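You operate a simulated robot arm through the tools that you are given. There is no shell and no other tool. Be economical: measure what you need, move in short steps, check, and stop when the job is done.

The job below is to be done with a simulated two-armed robot. You get a single attempt, and the scene is never put back.

JOB
Take the square tin with orange lid and put it on the wide flat weight with yellow ring. Put the green rubber foot on the top of the white table away on the top of the bench with green legs. Take the tub marked beads with orange lid and leave it on the top of the left rollers. Open the lower drawer under right table, put the round pot with yellow lid on the top of the white table away in the inside of lower dark drawer and shut the table again. Take the small wooden box marked levels and put it on the clear pane marked front. Put the tub with teal lid on the clear plate marked cover. Open the upper drawer under right table. The order is free. Set down upright: square tin with orange lid, tub with teal lid.

It is judged by the outcome, as a careful person would: the job done as asked, and still so three seconds after it is handed in. It fails if anything else is knocked over, pushed out of place, dropped, spilled or broken. A push-on lid holds only when it is set on centred and level and pressed home; a screw cap is set on level and turned clockwise until tight.

ROBOT AND FRAMES
Two 7-joint arms with fingered hands on one trunk, on a base that drives. Base frame: it is fixed to the floor where the robot stands at the start and does not move with it; the origin is under the middle of the robot, x ahead of it, y to its left, z up; the surface under the hand at the start is at about z = 875. Lengths are in mm, angles in rad, forces in N, time in s.
The left shoulder is at the start at [120, 125, 896], the right one opposite. With the tool pointing down near the work surface each hand reaches from about 100 to 880 mm from the robot's upright axis, wherever it stands, measured 20 degrees to its own side. Places, roughly: clear pane marked front [750, -250, 750]; clear plate marked cover [-1250, -250, 1000]; green rubber foot (3x3x4 cm) [900, 0, 800]; inside of lower dark drawer [-400, -2200, 500]; lower drawer under right table [-400, -2200, 500]; round pot with yellow lid [1000, -250, 750]; small wooden box marked levels [-1250, 0, 500]; square tin with orange lid (6x6x9 cm) [500, 100, 300]; top of the bench with green legs [100, 2100, 800]; top of the left rollers (40x22 cm) [-1360, -2400, 720]; tub marked beads with orange lid [1000, 0, 750]; tub with teal lid (6x6x8 cm) [-1700, -300, 500]; upper drawer under right table [-400, -2200, 600]; wide flat weight with yellow ring [1250, -250, 750]. Payload 4 kg a hand.
The tool frame of a hand sits at the grasp point between the pads (the TCP): z along the fingers, y along the line on which they close. The tips reach 29 mm beyond it. The gripper opens to 100 mm. The gripper's body begins 34 mm behind the TCP. The gripper is a hand of 5 fingers: y runs from the thumb to the fingers, the wrist lies at [-15, -105, -177] in the tool frame, and closing takes about 1.5 s.
Orientation is that of the tool frame in the base frame, as a unit quaternion [w, x, y, z]. With the fingers straight down and the wrist toward the robot, the tool's x, y and z point along [0, 1, 0], [1, 0, 0] and [0, 0, -1] of the base frame.

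CONTROLS
- The arms move only by the tool move_arm. It takes "left_targets", "right_targets" or both (then of equal length, played together; a hand with none holds still); each is a list of rows, each a list of 2 entries, a list of its own where there are three numbers: the shift along the tool's x, y, z in mm, then the turn, a rotation vector about the tool's x, y, z in rad. In form: [[[dx, dy, dz], [ax, ay, az]], ...]. A call has 1 to 12 rows; each row is the pose to reach, as a shift and turn from the pose commanded when the call began, along the tool's axes at that moment. "left_claw" and "right_claw" are, for a hand that has rows, the opening, from 0 (shut) to 1 (fully open), set as the call begins (left out, the last holds). Each row takes 0.2 s and may step no farther than 50 mm and 0.15 rad from the row before; otherwise, or with a gripper value out of range, the whole call is refused. A pose out of reach is approached as far as the arm can. The call stops where the force on the tool passes 40 N (or 10 N more than at its start, if that is more) or the arm is blocked; 0.2 s more then pass. The fingers move at their own pace (about 45 mm/s each) and stop on an object; they squeeze with about 23 N. The grip force told is the motor's: it shows also when the fingers shut on nothing. Time passes only in rows, and 0.2 s behind the last, so rows that repeat a pose let the fingers close. The reply holds the time, the measured pose of the TCP, the force on the tool along the base axes, the opening and the grip force, in the units named above and with some noise, with the torque about the TCP (base axes, N m) and any sound that the robot's microphone picked up.
- Cameras (640 x 400 px; columns grow to the right, rows downward): "scene" is now at [241.6, -5.1, 1050.1]; the picture's right is [-0.06, -1.00, 0.00], its down [-0.28, 0.02, -0.96] and it looks along [0.96, -0.05, -0.28] (base axes); focal length 214 px, centre (320, 200). "left" rides on the left gripper at [-66, -86, -121] in its tool frame; the picture's right is [-0.76, -0.31, 0.58], its down [0.59, -0.70, 0.40] and it looks along [0.28, 0.64, 0.71] (tool axes); focal length 247 px, centre (320, 200). "right" rides on the right gripper at [66, -86, -121] in its tool frame; the picture's right is [-0.76, 0.31, -0.58], its down [-0.59, -0.70, 0.40] and it looks along [-0.28, 0.64, 0.71] (tool axes); focal length 247 px, centre (320, 200). There is no depth. A picture from a camera that has moved, and an enlarged one, comes with that camera's place and axes in the base frame and with its lens.
- capture(camera): a new picture of that camera. It takes no simulated time.
- slide_trunk(by): slides the trunk up (or, below 0, down) by that many mm; the arms and the scene camera ride with it, the base frame stays. It gives what a move gives, with no picture.
- steer(legs): drives the robot by 1 to 6 legs, each [ahead, turn to the left] in mm and rad, along the robot's own axes; the way and the turn of a leg run together, so that a leg with both is an arc; at most 1500 mm and 3.142 rad a leg. The arms and the cameras ride along, it lands a little off, and it stops where it bumps. It gives what a move gives.
- preshape(shape, hand): the hand has 5 fingers and takes this shape, open, in about a second: jaw (thumb against the fingers, like two jaws); tri (thumb and two fingers); tip (a fingertip pinch); poke (one finger out to press); point (the index stretched); flat (the hand flat); cup (the hand cupped); fist (a fist). The gripper value then closes the fingers along that shape, each until it touches; the sizes above hold for jaw. It gives what a move gives, with no picture.
- head_to(pan, tilt): turns the head with the scene camera to pan (to the left, within 1.396 rad either way) and tilt (down, from -0.506 to 1.204), counted from straight ahead of the robot. It gives what a move gives.
- enlarge(camera, box): a new picture of the part [left, top, right, bottom] of that camera's present view, enlarged. It takes no simulated time.
- finish_job(): hands the job in; it is judged then, once.

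Go step by step. Nothing tells you exact positions but the pictures and the camera data: compare them with the known pose of the tool, close in by small moves and look again before you grip or let go. The budget is 217 turns and 228 pictures, counting those below and the enlarged ones. Unless the task says otherwise, let go and move clear before handing in, and close with one line.

The tools are called as a command line: name --argument value ..., lists and objects as JSON in quotes. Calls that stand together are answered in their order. move_arm: Moves the arms, as the interface text tells. Its arguments: {"type":"object","properties":{"left_targets":{"type":"array","items":{"type":"array"}},"left_claw":{"type":"number"},"right_targets":{"type":"array","items":{"type":"array"}},"right_claw":{"type":"number"}},"required":[]} The other tools are called the same way: slide_trunk (by) slides the trunk up or down; preshape (shape, hand) gives the hand a shape; steer (legs) drives the base; head_to (pan, tilt) turns the head that bears the scene camera; capture (camera) takes a picture; enlarge (camera, box) takes an enlarged picture of a part of a camera's view; finish_job () hands the job in.

At the start:

```text
time_s: 0.0
left_eef_pos: [582.9, 225.9, 1090.1]
left_tool_rot: [-0.001, 0.708, 0.706, 0.0]
left_ft_force: [0.5, 0.3, -1.1]
left_ft_torque: [-0.02, -0.01, 0.06]
left_gripper_width: 99.8
left_grip_force: 0.0
left_shape: jaw
right_eef_pos: [477.7, -241.6, 1156.3]
right_tool_rot: [0.0, 0.707, 0.707, 0.0]
right_ft_force: [-0.8, 0.1, -0.5]
right_ft_torque: [0.03, 0.0, 0.0]
right_gripper_width: 99.8
right_grip_force: 0.0
right_shape: jaw
trunk travel left (down, up): [-100.0, 647.0]
robot x, y, heading: [-3.7, 0.3, 0.003]
head pan, tilt: [-0.056, 0.279]
```

scene: 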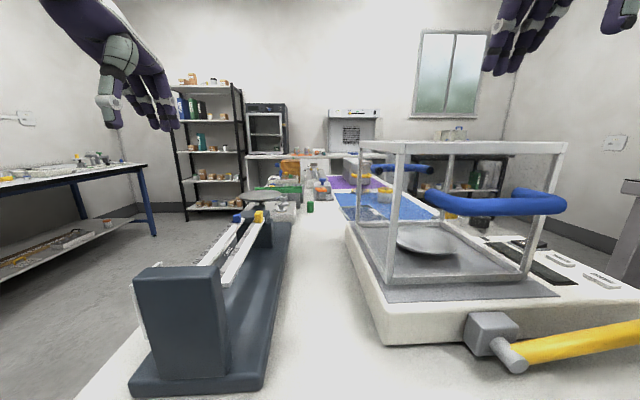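
right: 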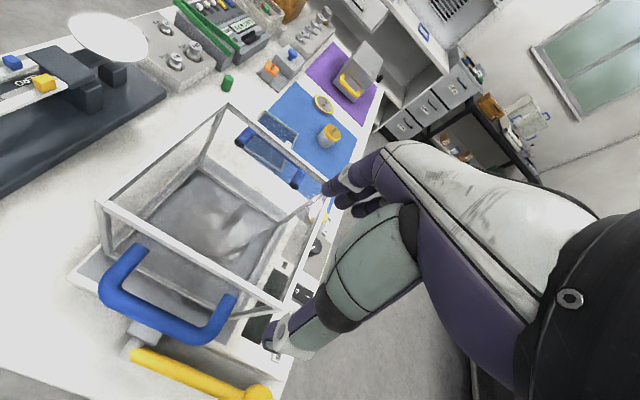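
left: 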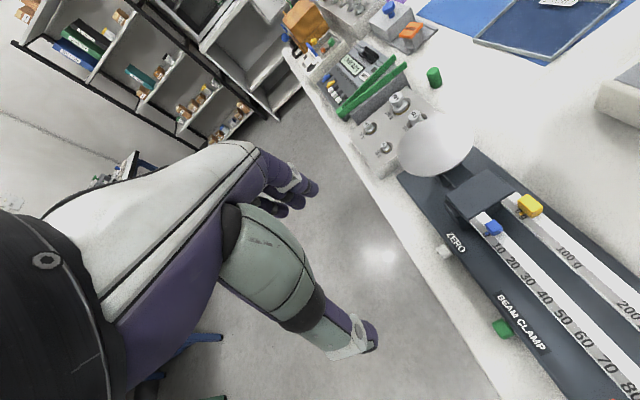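

I see a white table ahead with a beam balance on the left, a glass draft shield balance on the right, and items beyond. I'll look more closely around first.

enlarge --camera "scene" --box '[230, 130, 450, 268]'

enlarge --camera "right" --box '[160, 0, 420, 162]'

enlarge --camera "left" --box '[270, 0, 640, 231]'

head_to --pan 0.0 --tilt 1.1

```text
2.90 times, centred on (340, 199) of scene
camera zoom: at [241.6, -5.1, 1050.1], right [-0.06, -1.0, 0.0], down [-0.28, 0.02, -0.96], along [0.96, -0.05, -0.28], focal length 622 px, centre (262, 203)
```

zoom: 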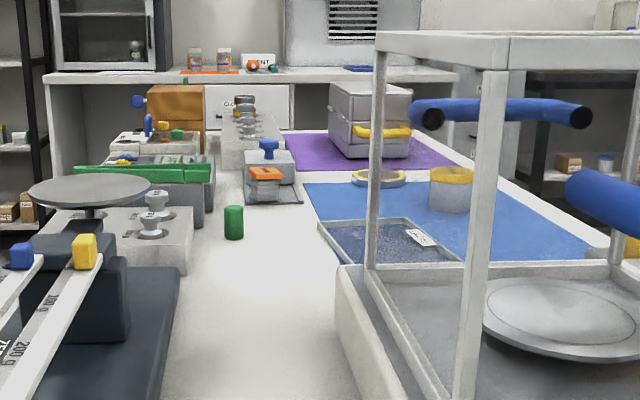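

```text
2.46 times, centred on (290, 81) of right
camera zoom: at [390.1, -175.3, 1276.8], right [0.31, -0.76, 0.58], down [-0.7, -0.59, -0.4], along [0.64, -0.28, -0.71], focal length 608 px, centre (394, 493)
```

zoom: 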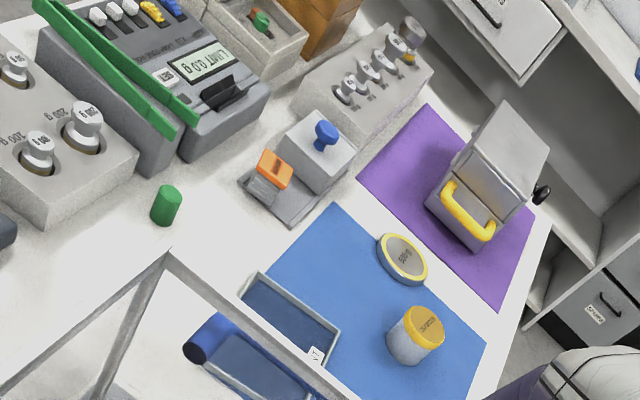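

```text
1.73 times, centred on (455, 116) of left
camera zoom: at [496.5, 161.3, 1209.5], right [-0.31, -0.76, -0.58], down [-0.7, 0.59, -0.4], along [0.64, 0.28, -0.71], focal length 427 px, centre (86, 346)
```

zoom: 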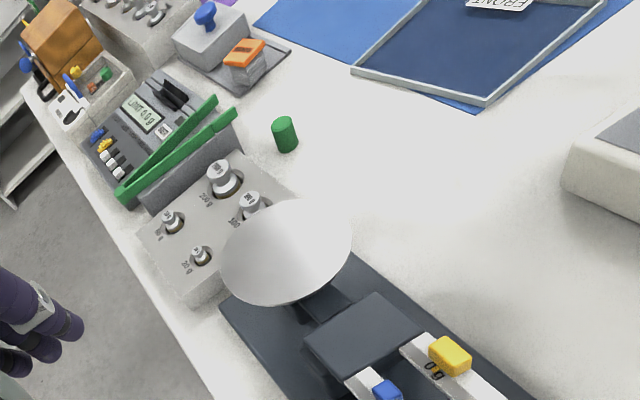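

```text
time_s: 1.1
left_eef_pos: [582.2, 226.3, 1090.9]
left_tool_rot: [0.001, 0.707, 0.707, 0.0]
left_ft_force: [-0.1, 0.7, 0.6]
left_ft_torque: [0.02, 0.01, -0.02]
left_gripper_width: 99.7
left_grip_force: 0.1
left_shape: jaw
right_eef_pos: [477.3, -240.4, 1156.7]
right_tool_rot: [0.0, 0.708, 0.707, 0.0]
right_ft_force: [0.0, -0.2, 0.3]
right_ft_torque: [0.02, 0.01, -0.01]
right_gripper_width: 99.5
right_grip_force: 0.1
right_shape: jaw
trunk travel left (down, up): [-100.0, 647.0]
robot x, y, heading: [1.3, -3.4, 0.001]
head pan, tilt: [0.0, 1.1]
```

The white table top looks to be around z≈820. I'll look down in front of the robot for the shelf under the table.

capture --camera "scene"

head_to --pan 1.39 --tilt 0.35

capture --camera "scene"

head_to --pan -1.39 --tilt 0.35

capture --camera "scene"

```text
221 pictures are left
camera scene: at [211.5, 0.1, 982.1], right [0.0, -1.0, 0.0], down [-0.89, 0.0, -0.45], along [0.45, 0.0, -0.89], focal length 214 px, centre (320, 200)
```

scene: 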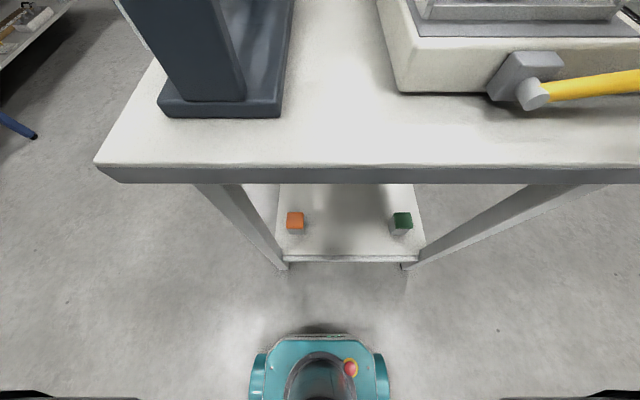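

```text
time_s: 2.7
left_eef_pos: [581.8, 225.7, 1089.4]
left_tool_rot: [0.001, 0.708, 0.707, 0.0]
left_ft_force: [-0.7, -0.4, -0.1]
left_ft_torque: [-0.02, 0.01, 0.02]
left_gripper_width: 99.8
left_grip_force: 0.1
left_shape: jaw
right_eef_pos: [478.5, -241.4, 1156.7]
right_tool_rot: [0.0, 0.707, 0.707, 0.001]
right_ft_force: [-0.4, 0.0, 0.1]
right_ft_torque: [0.0, -0.01, -0.01]
right_gripper_width: 100.0
right_grip_force: 0.1
right_shape: jaw
trunk travel left (down, up): [-100.0, 647.0]
robot x, y, heading: [-0.5, 3.9, 0.0]
head pan, tilt: [1.389, 0.351]
```

```text
220 pictures are left
camera scene: at [165.2, 91.7, 1043.4], right [0.98, -0.18, 0.0], down [-0.06, -0.34, -0.94], along [0.17, 0.92, -0.34], focal length 214 px, centre (320, 200)
```

scene: 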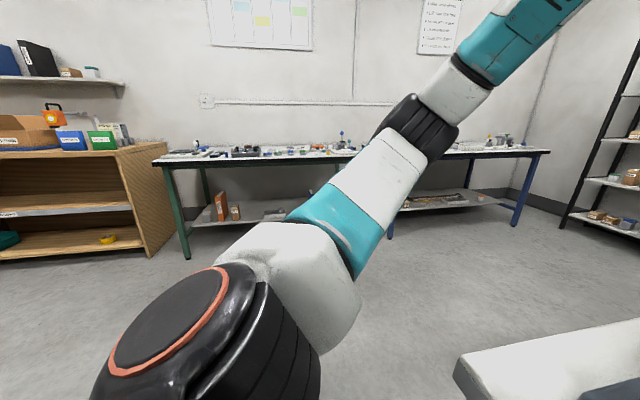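

```text
time_s: 5.1
left_eef_pos: [580.9, 225.9, 1089.1]
left_tool_rot: [0.0, 0.707, 0.707, 0.001]
left_ft_force: [-0.4, 0.5, -0.5]
left_ft_torque: [0.03, 0.01, 0.01]
left_gripper_width: 99.9
left_grip_force: 0.0
left_shape: jaw
right_eef_pos: [477.4, -241.4, 1156.1]
right_tool_rot: [0.0, 0.707, 0.707, 0.001]
right_ft_force: [-0.3, -0.2, -1.1]
right_ft_torque: [-0.03, 0.01, 0.01]
right_gripper_width: 99.9
right_grip_force: 0.1
right_shape: jaw
trunk travel left (down, up): [-100.0, 647.0]
robot x, y, heading: [-2.3, 1.0, 0.001]
head pan, tilt: [-1.389, 0.351]
```

```text
219 pictures are left
camera scene: at [165.2, -91.5, 1043.5], right [-0.98, -0.18, 0.0], down [-0.06, 0.34, -0.94], along [0.17, -0.92, -0.34], focal length 214 px, centre (320, 200)
```

scene: 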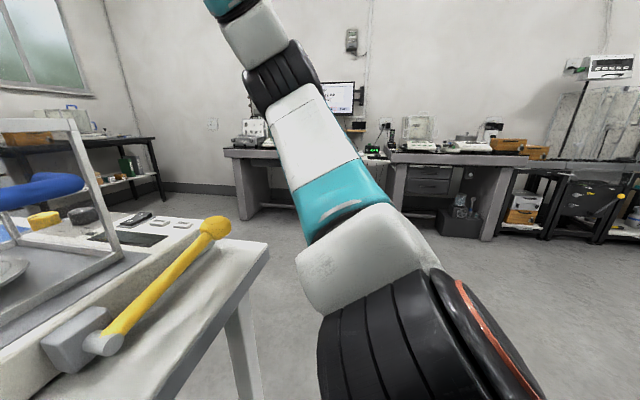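

I see the orange-lidded tin on the shelf under the white table at about (460, 75, 350), just inside the left leg. I'll back off, lower the trunk and reach under the table with the left hand.

steer --legs '[[-500, 0]]'

slide_trunk --by -95

head_to --pan 0.0 --tilt 0.65

capture --camera "scene"

```text
time_s: 7.8
left_eef_pos: [131.9, 226.0, 1090.1]
left_tool_rot: [0.002, 0.706, 0.709, 0.001]
left_ft_force: [-0.2, -0.4, 0.5]
left_ft_torque: [-0.02, -0.04, -0.01]
left_gripper_width: 99.9
left_grip_force: 0.0
left_shape: jaw
right_eef_pos: [26.0, -241.1, 1156.7]
right_tool_rot: [0.003, 0.706, 0.708, 0.001]
right_ft_force: [-0.7, 0.5, 0.1]
right_ft_torque: [-0.03, -0.01, -0.01]
right_gripper_width: 99.7
right_grip_force: 0.0
right_shape: jaw
trunk travel left (down, up): [-100.0, 647.0]
robot x, y, heading: [-449.5, -5.2, -0.005]
head pan, tilt: [-1.389, 0.351]
stopped in leg 1: the robot was blocked; the commanded pose is now the measured one
```

```text
time_s: 9.1
left_eef_pos: [131.3, 225.7, 997.9]
left_tool_rot: [0.003, 0.707, 0.707, 0.002]
left_ft_force: [-0.7, -0.3, 0.3]
left_ft_torque: [-0.05, 0.01, 0.02]
left_gripper_width: 99.7
left_grip_force: 0.0
left_shape: jaw
right_eef_pos: [43.2, -239.7, 1052.7]
right_tool_rot: [-0.01, 0.705, 0.709, -0.007]
right_ft_force: [-1.0, 0.2, 0.2]
right_ft_torque: [0.0, -0.02, -0.05]
right_gripper_width: 99.5
right_grip_force: 0.1
right_shape: jaw
trunk travel left (down, up): [-5.0, 742.0]
robot x, y, heading: [-450.3, 0.1, -0.005]
head pan, tilt: [-1.389, 0.351]
```

```text
time_s: 10.7
left_eef_pos: [130.9, 226.2, 997.5]
left_tool_rot: [0.002, 0.707, 0.707, 0.0]
left_ft_force: [-0.9, 0.1, 0.1]
left_ft_torque: [0.04, 0.04, 0.0]
left_gripper_width: 99.7
left_grip_force: 0.0
left_shape: jaw
right_eef_pos: [42.2, -241.0, 1051.2]
right_tool_rot: [-0.009, 0.706, 0.709, -0.008]
right_ft_force: [0.9, 0.6, -0.1]
right_ft_torque: [0.01, 0.0, -0.01]
right_gripper_width: 99.8
right_grip_force: 0.1
right_shape: jaw
trunk travel left (down, up): [-5.0, 742.0]
robot x, y, heading: [-451.8, -2.4, 0.004]
head pan, tilt: [0.0, 0.649]
```

```text
218 pictures are left
camera scene: at [-169.0, -0.1, 914.6], right [0.0, -1.0, 0.0], down [-0.6, 0.0, -0.8], along [0.8, 0.0, -0.6], focal length 214 px, centre (320, 200)
```

scene: 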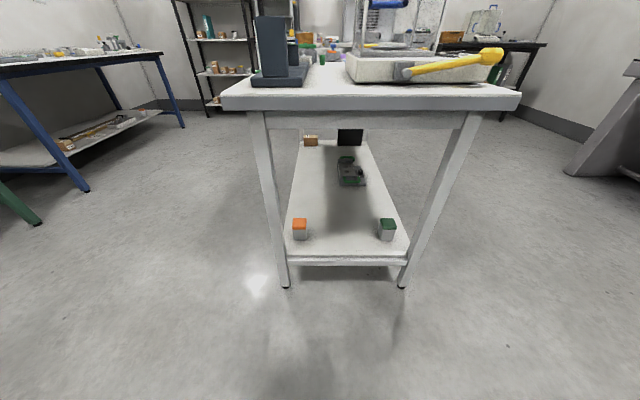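

The base was blocked behind at x≈-450, and the right arm seems slightly displaced after the trunk slide. I'll ease forward and look at both sides.

steer --legs '[[120, 0]]'

head_to --pan -1.39 --tilt 0.6

capture --camera "scene"

head_to --pan 1.39 --tilt 0.6

capture --camera "scene"

```text
time_s: 11.9
left_eef_pos: [247.8, 226.5, 995.9]
left_tool_rot: [0.002, 0.706, 0.708, 0.001]
left_ft_force: [0.1, 0.4, 0.2]
left_ft_torque: [0.03, 0.02, 0.01]
left_gripper_width: 99.6
left_grip_force: 0.0
left_shape: jaw
right_eef_pos: [158.9, -241.2, 1052.4]
right_tool_rot: [-0.009, 0.706, 0.708, -0.009]
right_ft_force: [-0.4, 0.2, 0.0]
right_ft_torque: [0.0, 0.0, -0.02]
right_gripper_width: 99.9
right_grip_force: 0.1
right_shape: jaw
trunk travel left (down, up): [-5.0, 742.0]
robot x, y, heading: [-333.0, 0.4, -0.002]
head pan, tilt: [0.0, 0.649]
```

```text
time_s: 13.4
left_eef_pos: [248.0, 226.1, 997.9]
left_tool_rot: [0.002, 0.706, 0.708, 0.001]
left_ft_force: [-1.4, -0.2, 0.0]
left_ft_torque: [0.01, -0.01, -0.04]
left_gripper_width: 99.8
left_grip_force: 0.1
left_shape: jaw
right_eef_pos: [158.9, -239.7, 1051.5]
right_tool_rot: [-0.009, 0.706, 0.708, -0.008]
right_ft_force: [0.1, 0.6, -0.3]
right_ft_torque: [0.01, 0.0, -0.02]
right_gripper_width: 99.7
right_grip_force: 0.0
right_shape: jaw
trunk travel left (down, up): [-5.0, 742.0]
robot x, y, heading: [-335.7, 3.0, 0.002]
head pan, tilt: [-1.389, 0.6]
```

```text
217 pictures are left
camera scene: at [-123.5, -86.8, 918.9], right [-0.98, -0.18, 0.0], down [-0.1, 0.56, -0.82], along [0.15, -0.81, -0.57], focal length 214 px, centre (320, 200)
```

scene: 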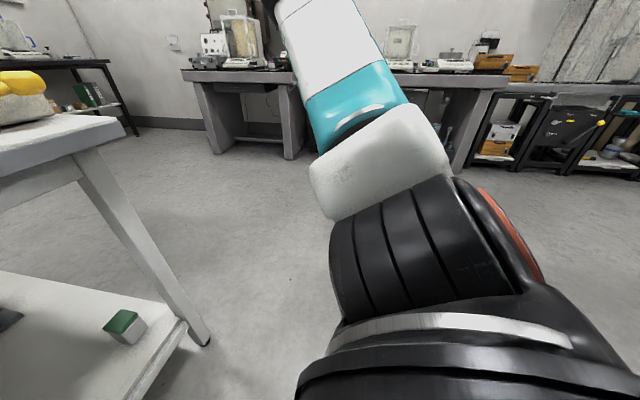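

```text
time_s: 15.9
left_eef_pos: [246.7, 226.4, 996.6]
left_tool_rot: [0.002, 0.706, 0.708, 0.001]
left_ft_force: [0.6, 0.2, 0.3]
left_ft_torque: [-0.01, 0.03, 0.01]
left_gripper_width: 99.6
left_grip_force: 0.0
left_shape: jaw
right_eef_pos: [159.1, -239.8, 1051.8]
right_tool_rot: [-0.009, 0.706, 0.708, -0.009]
right_ft_force: [0.1, 0.4, -0.3]
right_ft_torque: [0.01, 0.0, 0.0]
right_gripper_width: 99.8
right_grip_force: 0.1
right_shape: jaw
trunk travel left (down, up): [-5.0, 742.0]
robot x, y, heading: [-335.1, -5.6, 0.001]
head pan, tilt: [1.389, 0.6]
```

```text
216 pictures are left
camera scene: at [-123.7, 87.0, 918.9], right [0.98, -0.18, 0.0], down [-0.1, -0.56, -0.83], along [0.15, 0.81, -0.56], focal length 214 px, centre (320, 200)
```

scene: 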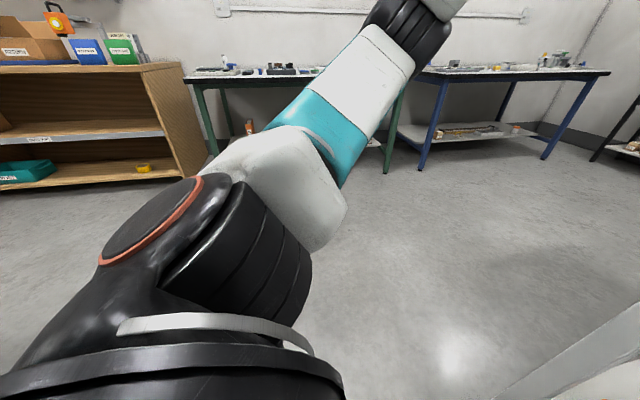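

The arms are clear. The tin triangulates to about (505, 88), top z≈285, shelf z≈200. I'll bring the left hand back and down in front of the table.

move_arm --left_targets '[[[0, -45, 0], [0, 0, 0]], [[0, -90, 0], [0, 0, 0]], [[0, -130, 0], [0, 0, 0]], [[0, -130, 50], [0, 0, 0]], [[0, -130, 100], [0, 0, 0]], [[0, -130, 150], [0, 0, 0]], [[0, -130, 200], [0, 0, 0]], [[0, -130, 250], [0, 0, 0]], [[0, -130, 300], [0, 0, 0]], [[0, -130, 350], [0, 0, 0]], [[0, -130, 400], [0, 0, 0]], [[0, -130, 450], [0, 0, 0]]]'

head_to --pan 0.2 --tilt 0.75

capture --camera "scene"

capture --camera "left"

```text
time_s: 18.5
left_eef_pos: [170.8, 237.4, 529.9]
left_tool_rot: [0.003, 0.707, 0.708, 0.0]
left_ft_force: [-0.1, 0.1, 0.2]
left_ft_torque: [0.0, -0.01, 0.01]
left_gripper_width: 100.0
left_grip_force: 0.1
left_shape: jaw
left hand out of reach, approached as far as the arm can: row 7, 8, 9, 10, 11, 12
right_eef_pos: [158.8, -239.9, 1052.5]
right_tool_rot: [-0.01, 0.705, 0.709, -0.008]
right_ft_force: [0.2, -1.1, -1.1]
right_ft_torque: [-0.02, 0.03, 0.02]
right_gripper_width: 99.8
right_grip_force: 0.1
right_shape: jaw
trunk travel left (down, up): [-5.0, 742.0]
robot x, y, heading: [-335.5, 0.6, -0.001]
head pan, tilt: [1.389, 0.6]
```

```text
time_s: 19.9
left_eef_pos: [171.7, 237.1, 531.5]
left_tool_rot: [0.002, 0.707, 0.707, 0.0]
left_ft_force: [0.2, 0.1, -0.1]
left_ft_torque: [-0.02, 0.0, 0.01]
left_gripper_width: 100.0
left_grip_force: 0.1
left_shape: jaw
right_eef_pos: [159.0, -239.8, 1052.1]
right_tool_rot: [-0.009, 0.706, 0.708, -0.008]
right_ft_force: [-0.3, 0.5, 1.0]
right_ft_torque: [-0.01, 0.01, 0.02]
right_gripper_width: 99.6
right_grip_force: 0.2
right_shape: jaw
trunk travel left (down, up): [-5.0, 742.0]
robot x, y, heading: [-334.6, -0.9, 0.004]
head pan, tilt: [0.201, 0.75]
```

```text
215 pictures are left
camera scene: at [-58.4, 16.7, 906.0], right [0.2, -0.98, 0.0], down [-0.67, -0.14, -0.73], along [0.72, 0.15, -0.68], focal length 214 px, centre (320, 200)
```

scene: 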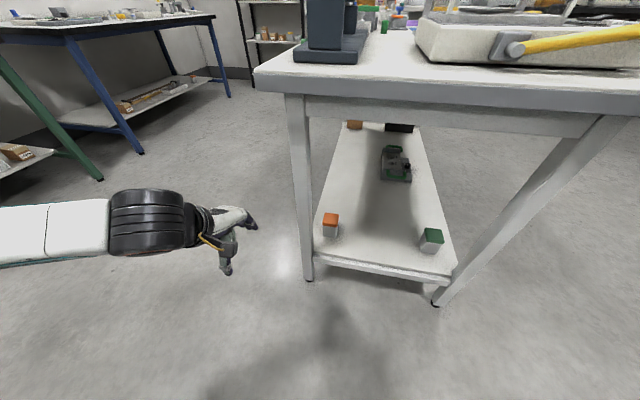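

```text
214 pictures are left
camera left: at [84.6, 173.6, 651.1], right [-0.3, -0.76, -0.58], down [-0.7, 0.59, -0.4], along [0.64, 0.28, -0.71], focal length 247 px, centre (320, 200)
```

left: 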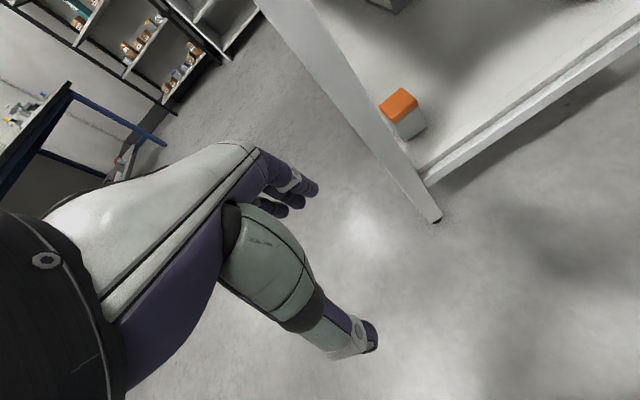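

Top-down can't get low enough close in, and the table leg blocks the left side, so I'll use the right hand, rotated with fingers on the left side and approaching from the centre. First raise the left hand and yaw the right hand.

move_arm --left_targets '[[[0, 0, -50], [0, 0, 0]], [[0, 0, -100], [0, 0, 0]], [[0, 0, -150], [0, 0, 0]], [[0, 0, -200], [0, 0, 0]], [[0, 0, -250], [0, 0, 0]], [[0, 0, -300], [0, 0, 0]], [[0, 0, -350], [0, 0, 0]], [[0, 0, -400], [0, 0, 0]], [[0, 0, -450], [0, 0, 0]], [[0, 0, -450], [0, 0, 0]], [[0, 0, -450], [0, 0, 0]]]' --right_targets '[[[0, -10, 30], [0, 0, -0.143]], [[0, -20, 60], [0, 0, -0.286]], [[0, -30, 90], [0, 0, -0.429]], [[0, -40, 120], [0, 0, -0.571]], [[0, -50, 150], [0, 0, -0.714]], [[0, -50, 180], [0, 0, -0.857]], [[0, -50, 200], [0, 0, -1.0]], [[0, -50, 210], [0, 0, -1.143]], [[0, -50, 220], [0, 0, -1.285]], [[0, -50, 230], [0, 0, -1.428]], [[0, -50, 240], [0, 0, -1.571]]]'

capture --camera "scene"

```text
time_s: 22.2
left_eef_pos: [169.6, 243.9, 977.1]
left_tool_rot: [0.002, 0.707, 0.707, 0.001]
left_ft_force: [0.5, -0.8, 0.7]
left_ft_torque: [-0.02, 0.02, 0.0]
left_gripper_width: 99.9
left_grip_force: 0.0
left_shape: jaw
left hand out of reach, approached as far as the arm can: row 1, 2, 3
right_eef_pos: [48.5, -182.8, 833.6]
right_tool_rot: [-0.013, -0.002, 1.0, 0.002]
right_ft_force: [-1.3, 0.7, -1.1]
right_ft_torque: [0.01, -0.02, 0.02]
right_gripper_width: 99.8
right_grip_force: 0.1
right_shape: jaw
right hand out of reach, approached as far as the arm can: row 9, 10, 11
trunk travel left (down, up): [-5.0, 742.0]
robot x, y, heading: [-334.4, 0.6, 0.003]
head pan, tilt: [0.201, 0.75]
```

```text
213 pictures are left
camera scene: at [-58.4, 16.6, 905.9], right [0.2, -0.98, 0.0], down [-0.67, -0.14, -0.73], along [0.72, 0.15, -0.68], focal length 214 px, centre (320, 200)
```

scene: 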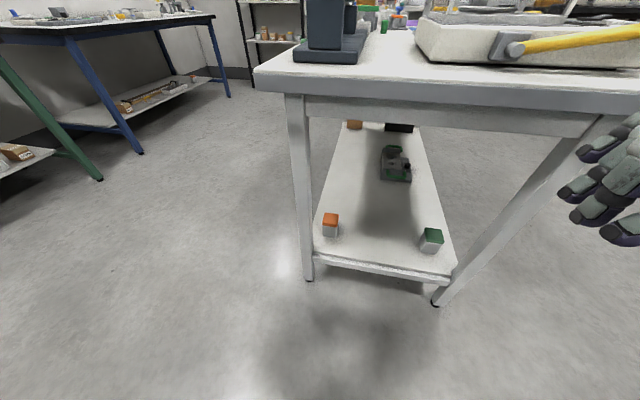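

The yaw worked. Now I'll pitch the right hand up to point forward and 30° down, while lowering it in front of the table.

move_arm --right_targets '[[[-9, 22, 36], [0, -0.131, 0]], [[-18, 44, 72], [0, -0.262, 0]], [[-27, 66, 108], [0, -0.393, 0]], [[-36, 88, 144], [0, -0.524, 0]], [[-45, 110, 180], [0, -0.655, 0]], [[-54, 132, 216], [0, -0.785, 0]], [[-63, 154, 252], [0, -0.916, 0]], [[-71, 180, 292], [0, -1.047, 0]], [[-71, 180, 292], [0, -1.047, 0]]]'

capture --camera "scene"

capture --camera "right"

```text
time_s: 24.2
left_eef_pos: [169.9, 243.3, 977.1]
left_tool_rot: [0.002, 0.707, 0.707, 0.001]
left_ft_force: [0.4, 0.3, -0.9]
left_ft_torque: [-0.02, 0.01, -0.03]
left_gripper_width: 99.9
left_grip_force: 0.1
left_shape: jaw
right_eef_pos: [179.4, -17.8, 571.6]
right_tool_rot: [0.408, -0.002, 0.913, 0.003]
right_ft_force: [-0.5, -0.3, -0.1]
right_ft_torque: [0.0, -0.01, -0.01]
right_gripper_width: 100.1
right_grip_force: 0.0
right_shape: jaw
right hand out of reach, approached as far as the arm can: row 1, 2, 3, 4, 5, 6, 7, 8, 9
trunk travel left (down, up): [-5.0, 742.0]
robot x, y, heading: [-334.4, 0.0, 0.001]
head pan, tilt: [0.201, 0.75]
```

```text
212 pictures are left
camera scene: at [-57.9, 16.6, 906.0], right [0.2, -0.98, 0.0], down [-0.67, -0.14, -0.73], along [0.72, 0.15, -0.68], focal length 214 px, centre (320, 200)
```

scene: 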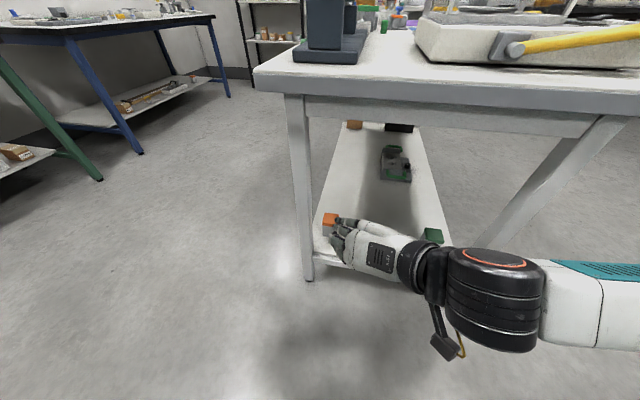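

```text
211 pictures are left
camera right: at [45.3, -104.6, 603.1], right [0.07, 0.31, 0.95], down [0.69, -0.7, 0.17], along [0.72, 0.65, -0.26], focal length 247 px, centre (320, 200)
```

right: 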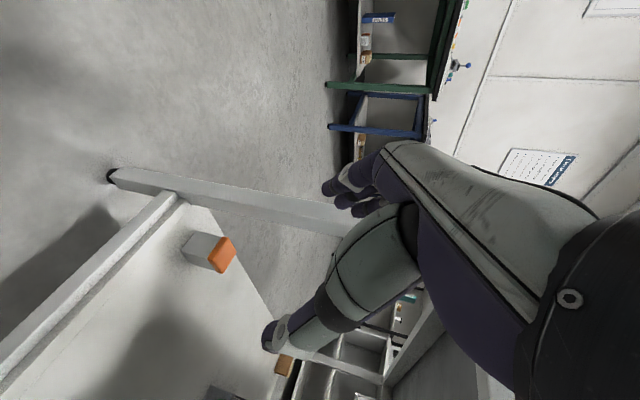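

The hand pose works well; the arm limits will ease further out. I'll continue forward and down.

move_arm --right_targets '[[[7, 25, 39], [0, 0, 0]], [[13, 50, 77], [0, 0, 0]], [[20, 75, 116], [0, 0, 0]], [[27, 100, 154], [0, 0, 0]], [[27, 100, 154], [0, 0, 0]]]'

capture --camera "scene"

```text
time_s: 25.4
left_eef_pos: [169.2, 244.7, 975.1]
left_tool_rot: [0.002, 0.707, 0.707, 0.001]
left_ft_force: [0.2, 0.0, -0.6]
left_ft_torque: [0.0, -0.01, 0.01]
left_gripper_width: 100.1
left_grip_force: 0.1
left_shape: jaw
right_eef_pos: [195.8, -6.8, 562.3]
right_tool_rot: [0.405, -0.002, 0.914, 0.0]
right_ft_force: [0.1, -0.4, -0.7]
right_ft_torque: [0.01, -0.02, -0.01]
right_gripper_width: 99.8
right_grip_force: 0.1
right_shape: jaw
right hand out of reach, approached as far as the arm can: row 1, 2, 3, 4, 5
trunk travel left (down, up): [-5.0, 742.0]
robot x, y, heading: [-340.7, 0.3, 0.0]
head pan, tilt: [0.201, 0.75]
```

```text
210 pictures are left
camera scene: at [-58.4, 16.7, 905.9], right [0.2, -0.98, 0.0], down [-0.67, -0.14, -0.73], along [0.72, 0.15, -0.68], focal length 214 px, centre (320, 200)
```

scene: 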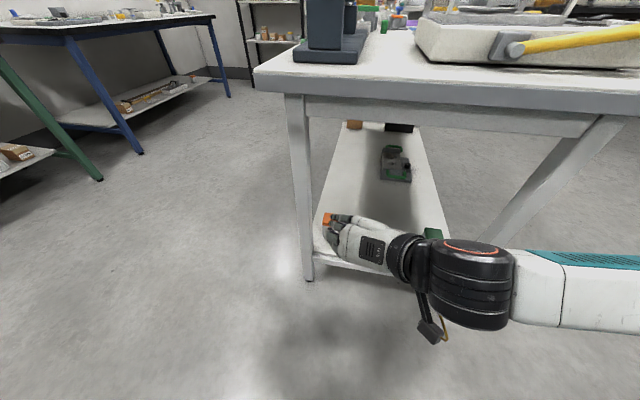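

The IK is stuck with the elbow out. I'll back up a bit, stretch the arm further out so it straightens, and then lower.

steer --legs '[[-100, 0]]'

move_arm --right_targets '[[[-7, -10, -44], [0, 0, 0]], [[-13, -20, -87], [0, 0, 0]], [[-56, -20, -102], [0, 0, 0]], [[-90, -20, -82], [0, 0, 0]], [[-120, -20, -47], [0, 0, 0]], [[-140, -20, -7], [0, 0, 0]], [[-140, -20, -7], [0, 0, 0]]]'

capture --camera "scene"

```text
time_s: 26.6
left_eef_pos: [70.7, 244.7, 976.4]
left_tool_rot: [0.002, 0.707, 0.708, 0.001]
left_ft_force: [0.4, -0.2, -0.4]
left_ft_torque: [-0.02, -0.02, 0.0]
left_gripper_width: 99.7
left_grip_force: 0.0
left_shape: jaw
right_eef_pos: [98.0, -6.6, 561.6]
right_tool_rot: [0.406, -0.002, 0.914, 0.001]
right_ft_force: [0.0, 0.2, -0.1]
right_ft_torque: [-0.01, -0.01, -0.01]
right_gripper_width: 99.6
right_grip_force: 0.2
right_shape: jaw
trunk travel left (down, up): [-5.0, 742.0]
robot x, y, heading: [-433.4, -0.2, 0.001]
head pan, tilt: [0.201, 0.75]
```

```text
time_s: 28.2
left_eef_pos: [70.9, 244.4, 976.9]
left_tool_rot: [0.002, 0.706, 0.708, 0.0]
left_ft_force: [-0.2, -0.2, -0.2]
left_ft_torque: [0.01, 0.01, 0.01]
left_gripper_width: 99.8
left_grip_force: 0.0
left_shape: jaw
right_eef_pos: [187.8, -25.7, 673.6]
right_tool_rot: [0.406, -0.003, 0.914, 0.001]
right_ft_force: [0.3, -0.4, 0.0]
right_ft_torque: [0.0, -0.01, -0.04]
right_gripper_width: 99.7
right_grip_force: 0.0
right_shape: jaw
right hand out of reach, approached as far as the arm can: row 1, 2, 3, 4
trunk travel left (down, up): [-5.0, 742.0]
robot x, y, heading: [-432.7, 1.6, 0.003]
head pan, tilt: [0.201, 0.75]
```

```text
209 pictures are left
camera scene: at [-156.8, 17.0, 905.9], right [0.2, -0.98, 0.0], down [-0.67, -0.14, -0.73], along [0.72, 0.15, -0.68], focal length 214 px, centre (320, 200)
```

scene: 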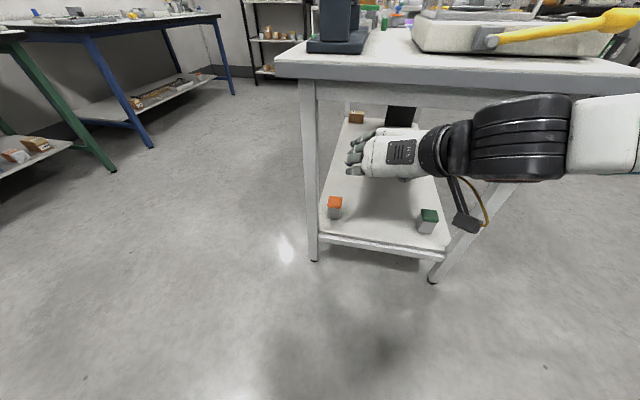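

The pose is fully reached there. Now lower straight down from this stretched position.

move_arm --right_targets '[[[40, 0, 30], [0, 0, 0]], [[80, 0, 60], [0, 0, 0]], [[120, 0, 90], [0, 0, 0]], [[160, 0, 120], [0, 0, 0]], [[200, 0, 150], [0, 0, 0]], [[200, 0, 150], [0, 0, 0]]]'

capture --camera "scene"

```text
time_s: 29.6
left_eef_pos: [71.1, 243.7, 975.8]
left_tool_rot: [0.002, 0.706, 0.708, 0.001]
left_ft_force: [-1.4, 0.3, 0.2]
left_ft_torque: [0.01, -0.01, -0.02]
left_gripper_width: 99.9
left_grip_force: 0.0
left_shape: jaw
right_eef_pos: [178.9, -28.9, 515.2]
right_tool_rot: [0.401, -0.004, 0.916, -0.001]
right_ft_force: [-0.3, -0.2, -0.1]
right_ft_torque: [0.01, -0.01, -0.04]
right_gripper_width: 100.2
right_grip_force: 0.1
right_shape: jaw
right hand out of reach, approached as far as the arm can: row 4, 5, 6
trunk travel left (down, up): [-5.0, 742.0]
robot x, y, heading: [-434.0, -2.6, 0.001]
head pan, tilt: [0.201, 0.75]
```

```text
208 pictures are left
camera scene: at [-156.9, 16.9, 906.0], right [0.2, -0.98, 0.0], down [-0.67, -0.14, -0.73], along [0.72, 0.15, -0.68], focal length 214 px, centre (320, 200)
```

scene: 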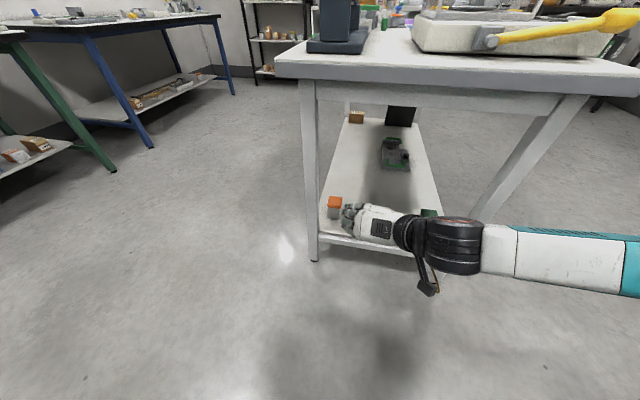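

Next I'll extend forward beneath the table edge (well above the shelf), which straightens the arm, before lowering further.

move_arm --right_targets '[[[-40, 5, 0], [0, 0, 0]], [[-70, 10, 30], [0, 0, 0]], [[-74, 16, 65], [0, 0, 0]], [[-74, 26, 98], [0, 0, 0]], [[-74, 26, 98], [0, 0, 0]]]'

capture --camera "scene"

```text
time_s: 30.8
left_eef_pos: [70.7, 244.1, 976.1]
left_tool_rot: [0.002, 0.707, 0.708, 0.001]
left_ft_force: [-0.2, -0.1, -0.3]
left_ft_torque: [0.02, -0.01, -0.01]
left_gripper_width: 99.9
left_grip_force: 0.1
left_shape: jaw
right_eef_pos: [295.7, -0.8, 510.9]
right_tool_rot: [0.406, -0.002, 0.914, 0.001]
right_ft_force: [-0.3, -0.6, 0.0]
right_ft_torque: [0.0, 0.04, -0.04]
right_gripper_width: 99.6
right_grip_force: 0.1
right_shape: jaw
trunk travel left (down, up): [-5.0, 742.0]
robot x, y, heading: [-432.7, -1.4, -0.002]
head pan, tilt: [0.201, 0.75]
```

```text
207 pictures are left
camera scene: at [-156.8, 17.0, 905.9], right [0.2, -0.98, 0.0], down [-0.67, -0.14, -0.73], along [0.72, 0.15, -0.68], focal length 214 px, centre (320, 200)
```

scene: 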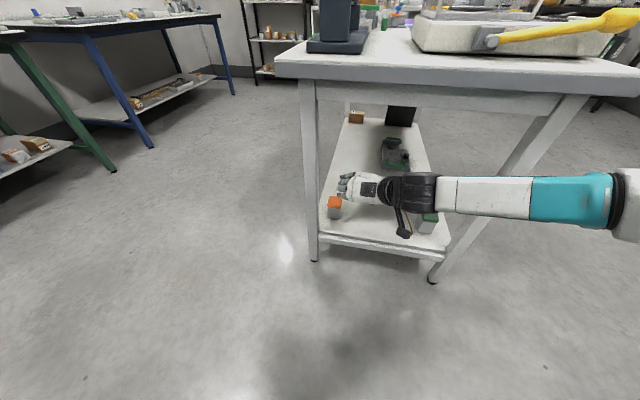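

Reached. Continue extending forward and down toward the tin.

move_arm --right_targets '[[[18, 7, 43], [0, 0, 0]], [[36, 14, 86], [0, 0, 0]], [[54, 21, 128], [0, 0, 0]], [[54, 21, 128], [0, 0, 0]]]'

capture --camera "scene"

capture --camera "right"

```text
time_s: 31.8
left_eef_pos: [69.3, 244.4, 977.3]
left_tool_rot: [0.001, 0.706, 0.708, 0.0]
left_ft_force: [-0.7, 0.0, 0.2]
left_ft_torque: [0.0, 0.01, -0.01]
left_gripper_width: 99.8
left_grip_force: 0.1
left_shape: jaw
right_eef_pos: [354.2, 18.3, 381.3]
right_tool_rot: [0.405, -0.003, 0.914, 0.0]
right_ft_force: [0.6, 0.0, -0.9]
right_ft_torque: [-0.01, 0.0, -0.01]
right_gripper_width: 99.8
right_grip_force: 0.1
right_shape: jaw
trunk travel left (down, up): [-5.0, 742.0]
robot x, y, heading: [-432.7, -0.3, 0.001]
head pan, tilt: [0.201, 0.75]
```

```text
206 pictures are left
camera scene: at [-156.8, 17.0, 906.0], right [0.2, -0.98, 0.0], down [-0.67, -0.14, -0.73], along [0.72, 0.15, -0.68], focal length 214 px, centre (320, 200)
```

scene: 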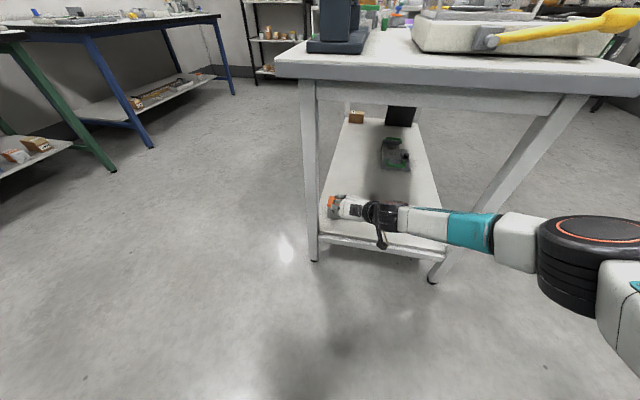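

```text
205 pictures are left
camera right: at [219.7, -69.4, 413.0], right [0.08, 0.31, 0.95], down [0.69, -0.7, 0.17], along [0.72, 0.65, -0.27], focal length 247 px, centre (320, 200)
```

right: 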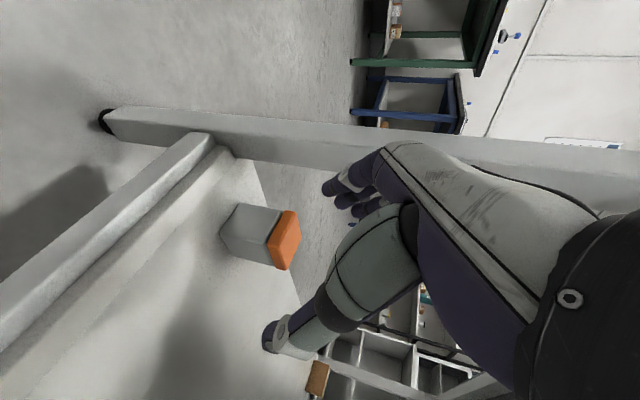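

The arm is nearly straight now, and the tin computes to (497, 96, 245). I'll move to a pre-grasp pose, curving around the table leg.

move_arm --right_targets '[[[21, 6, 36], [0, 0, 0]], [[43, 12, 72], [0, 0, 0]], [[43, 42, 90], [0, 0, 0]], [[42, 67, 107], [0, 0, 0]], [[42, 67, 107], [0, 0, 0]]]'

capture --camera "right"

enlarge --camera "scene" --box '[270, 130, 490, 268]'

```text
time_s: 33.0
left_eef_pos: [69.4, 244.4, 977.4]
left_tool_rot: [0.003, 0.706, 0.708, 0.001]
left_ft_force: [0.1, -0.8, 0.2]
left_ft_torque: [-0.01, 0.0, 0.01]
left_gripper_width: 99.8
left_grip_force: 0.1
left_shape: jaw
right_eef_pos: [382.5, 77.6, 316.0]
right_tool_rot: [0.407, 0.0, 0.913, -0.006]
right_ft_force: [-10.0, -35.2, -2.2]
right_ft_torque: [0.36, -0.13, 0.72]
right_gripper_width: 98.1
right_grip_force: 0.0
right_shape: jaw
right hand out of reach, approached as far as the arm can: row 3, 4, 5
trunk travel left (down, up): [-5.0, 742.0]
robot x, y, heading: [-432.3, -4.2, -0.0]
head pan, tilt: [0.201, 0.75]
```

```text
204 pictures are left
camera right: at [246.9, -8.1, 348.3], right [0.08, 0.32, 0.95], down [0.69, -0.7, 0.18], along [0.72, 0.64, -0.27], focal length 247 px, centre (320, 200)
```

right: 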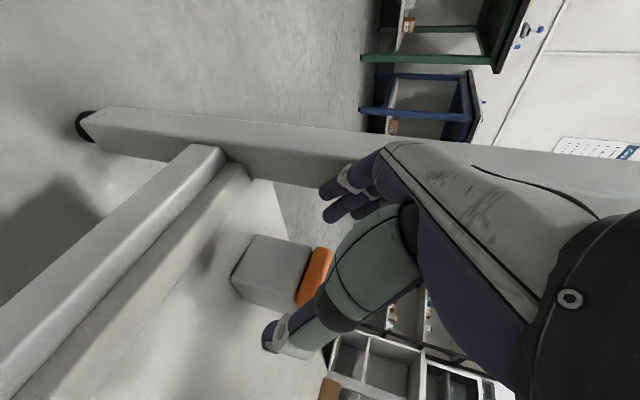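

```text
2.90 times, centred on (380, 199) of scene
camera zoom: at [-156.6, 15.6, 905.9], right [0.2, -0.98, 0.0], down [-0.67, -0.14, -0.73], along [0.72, 0.15, -0.68], focal length 622 px, centre (146, 203)
```

zoom: 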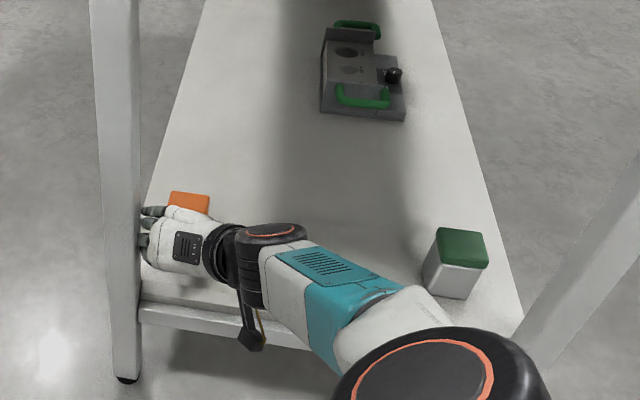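

The knuckles touched the leg, and the arm was at its reach limit. I'll back off right, drive forward a little, and pass the leg before shifting left.

move_arm --right_targets '[[[0, -30, 0], [0, 0, 0]], [[0, -60, 0], [0, 0, 0]], [[0, -60, 0], [0, 0, 0]]]' --right_claw 0.88

steer --legs '[[70, 0]]'

capture --camera "right"

enlarge --camera "scene" --box '[270, 130, 490, 268]'

```text
time_s: 33.8
left_eef_pos: [70.8, 244.8, 976.5]
left_tool_rot: [0.002, 0.707, 0.707, 0.001]
left_ft_force: [0.3, 0.2, 0.0]
left_ft_torque: [0.02, -0.02, -0.02]
left_gripper_width: 100.2
left_grip_force: 0.1
left_shape: jaw
right_eef_pos: [381.7, 26.5, 316.6]
right_tool_rot: [0.406, -0.003, 0.914, 0.001]
right_ft_force: [0.7, 0.0, -0.4]
right_ft_torque: [0.01, -0.01, 0.0]
right_gripper_width: 88.2
right_grip_force: 0.1
right_shape: jaw
trunk travel left (down, up): [-5.0, 742.0]
robot x, y, heading: [-432.8, -0.1, 0.002]
head pan, tilt: [0.201, 0.75]
```

```text
time_s: 34.8
left_eef_pos: [134.6, 244.4, 978.4]
left_tool_rot: [0.003, 0.707, 0.707, 0.002]
left_ft_force: [-0.6, 0.5, 0.0]
left_ft_torque: [0.0, -0.04, -0.03]
left_gripper_width: 100.2
left_grip_force: 0.1
left_shape: jaw
right_eef_pos: [446.8, 26.7, 317.7]
right_tool_rot: [0.406, -0.003, 0.914, 0.001]
right_ft_force: [-0.1, -0.6, 0.7]
right_ft_torque: [-0.02, -0.03, -0.01]
right_gripper_width: 88.0
right_grip_force: 0.1
right_shape: jaw
trunk travel left (down, up): [-5.0, 742.0]
robot x, y, heading: [-364.4, -0.4, 0.003]
head pan, tilt: [0.201, 0.75]
```

```text
202 pictures are left
camera right: at [312.7, -59.9, 349.6], right [0.08, 0.31, 0.95], down [0.69, -0.7, 0.17], along [0.72, 0.65, -0.27], focal length 247 px, centre (320, 200)
```

right: 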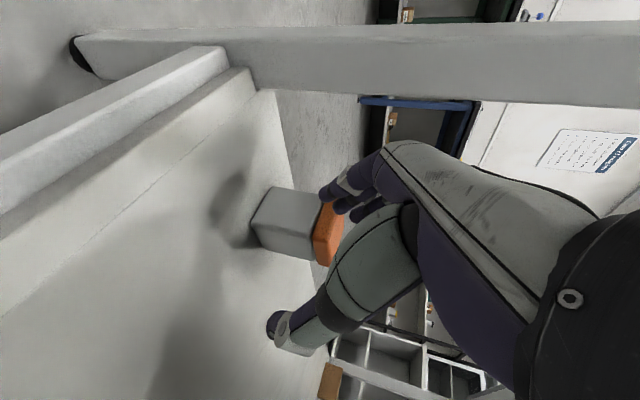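

```text
2.90 times, centred on (380, 199) of scene
camera zoom: at [-91.4, 17.1, 906.6], right [0.2, -0.98, 0.0], down [-0.67, -0.14, -0.73], along [0.72, 0.15, -0.68], focal length 622 px, centre (146, 203)
```

zoom: 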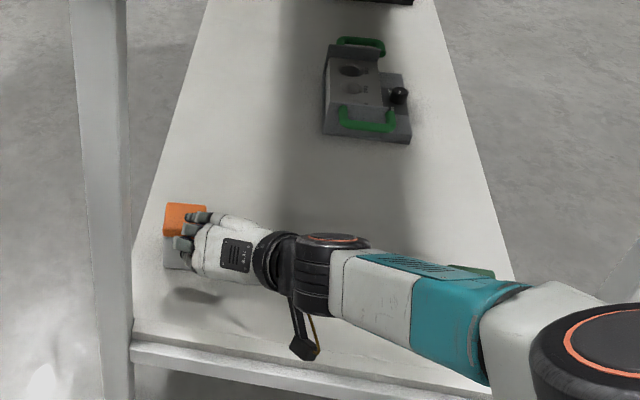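

The tin seems to have been nudged back some 35 mm by the fingers on that drive. I'll check its state closely.

enlarge --camera "scene" --box '[310, 180, 390, 230]'

enlarge --camera "right" --box '[220, 140, 420, 265]'

```text
8.00 times, centred on (350, 205) of scene
camera zoom: at [-91.4, 17.1, 906.6], right [0.2, -0.98, 0.0], down [-0.67, -0.14, -0.73], along [0.72, 0.15, -0.68], focal length 1716 px, centre (80, 160)
```

zoom: 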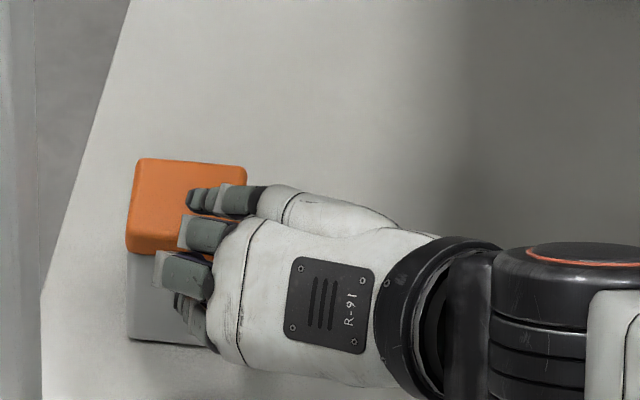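

```text
3.20 times, centred on (320, 202) of right
camera zoom: at [312.7, -59.9, 349.6], right [0.08, 0.31, 0.95], down [0.69, -0.7, 0.17], along [0.72, 0.65, -0.27], focal length 790 px, centre (320, 192)
```

zoom: 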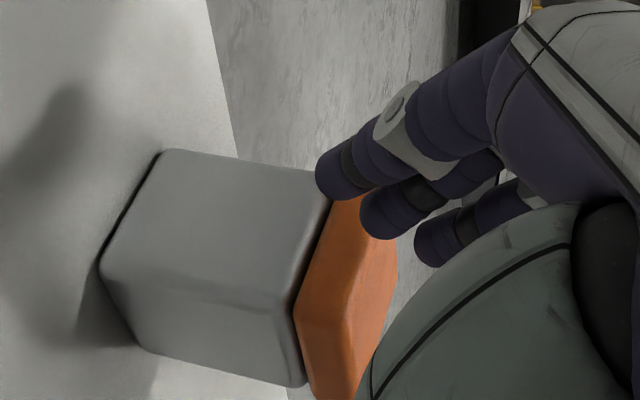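

The tin is upright at about (538, 89); the fingertips are still short of it. I'll shift left past the leg to align with it.

move_arm --right_targets '[[[13, 0, 25], [0, 0, 0]], [[13, 20, 25], [0, 0, 0]], [[13, 40, 25], [0, 0, 0]], [[13, 61, 25], [0, 0, 0]], [[13, 61, 25], [0, 0, 0]]]'

capture --camera "right"

enlarge --camera "scene" --box '[310, 180, 390, 230]'

```text
time_s: 36.0
left_eef_pos: [136.8, 244.0, 977.9]
left_tool_rot: [0.002, 0.706, 0.708, 0.001]
left_ft_force: [-0.3, 0.7, -0.4]
left_ft_torque: [-0.01, -0.02, 0.02]
left_gripper_width: 99.8
left_grip_force: 0.0
left_shape: jaw
right_eef_pos: [444.8, 69.4, 313.2]
right_tool_rot: [0.405, -0.003, 0.914, 0.001]
right_ft_force: [-0.6, -1.2, 0.2]
right_ft_torque: [0.0, -0.01, 0.02]
right_gripper_width: 88.1
right_grip_force: 0.0
right_shape: jaw
right hand out of reach, approached as far as the arm can: row 1, 2, 3, 4, 5
trunk travel left (down, up): [-5.0, 742.0]
robot x, y, heading: [-365.7, 1.5, -0.001]
head pan, tilt: [0.201, 0.75]
```

```text
198 pictures are left
camera right: at [310.1, -17.1, 345.3], right [0.08, 0.31, 0.95], down [0.69, -0.7, 0.17], along [0.72, 0.65, -0.27], focal length 247 px, centre (320, 200)
```

right: 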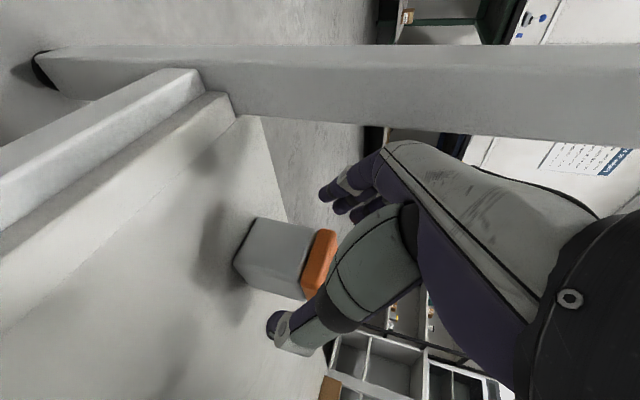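

```text
8.00 times, centred on (350, 205) of scene
camera zoom: at [-90.1, 16.9, 905.9], right [0.2, -0.98, 0.0], down [-0.67, -0.14, -0.73], along [0.72, 0.15, -0.68], focal length 1716 px, centre (80, 160)
```

zoom: 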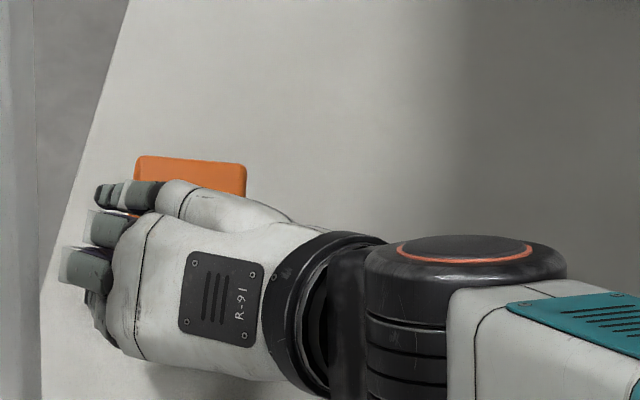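

The arm is at its reach limit. I'll retract a bit, drive forward 115 mm, then realign.

move_arm --right_targets '[[[0, -42, 0], [0, 0, 0]], [[15, -45, -43], [0, 0, 0]], [[30, -45, -86], [0, 0, 0]], [[30, -45, -86], [0, 0, 0]]]'

steer --legs '[[115, 0]]'

capture --camera "scene"

```text
time_s: 37.0
left_eef_pos: [136.2, 245.4, 977.1]
left_tool_rot: [0.003, 0.706, 0.708, 0.001]
left_ft_force: [-0.1, -0.9, -0.2]
left_ft_torque: [-0.02, 0.04, 0.01]
left_gripper_width: 100.1
left_grip_force: 0.1
left_shape: jaw
right_eef_pos: [389.4, 24.7, 371.0]
right_tool_rot: [0.388, -0.007, 0.921, -0.004]
right_ft_force: [-0.5, -0.7, 0.3]
right_ft_torque: [0.0, 0.0, -0.03]
right_gripper_width: 88.0
right_grip_force: 0.2
right_shape: jaw
right hand out of reach, approached as far as the arm can: row 2, 3, 4
trunk travel left (down, up): [-5.0, 742.0]
robot x, y, heading: [-365.1, -0.4, 0.004]
head pan, tilt: [0.201, 0.75]
```

```text
time_s: 38.2
left_eef_pos: [252.2, 246.1, 977.4]
left_tool_rot: [0.003, 0.706, 0.709, 0.002]
left_ft_force: [-0.2, 0.2, 0.4]
left_ft_torque: [0.05, 0.0, 0.04]
left_gripper_width: 99.9
left_grip_force: 0.2
left_shape: jaw
right_eef_pos: [504.6, 26.6, 370.0]
right_tool_rot: [0.388, -0.009, 0.922, -0.004]
right_ft_force: [-0.3, 0.2, -0.1]
right_ft_torque: [0.04, -0.01, 0.01]
right_gripper_width: 88.3
right_grip_force: 0.1
right_shape: jaw
trunk travel left (down, up): [-5.0, 742.0]
robot x, y, heading: [-250.4, -0.9, 0.008]
head pan, tilt: [0.201, 0.75]
```

```text
196 pictures are left
camera scene: at [24.7, 18.5, 905.9], right [0.2, -0.98, 0.0], down [-0.67, -0.14, -0.73], along [0.72, 0.15, -0.68], focal length 214 px, centre (320, 200)
```

scene: 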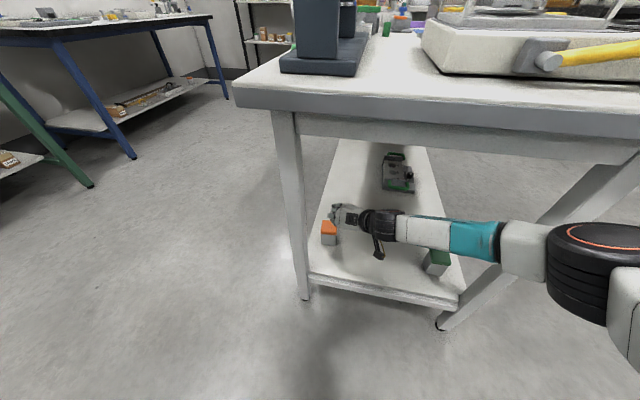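

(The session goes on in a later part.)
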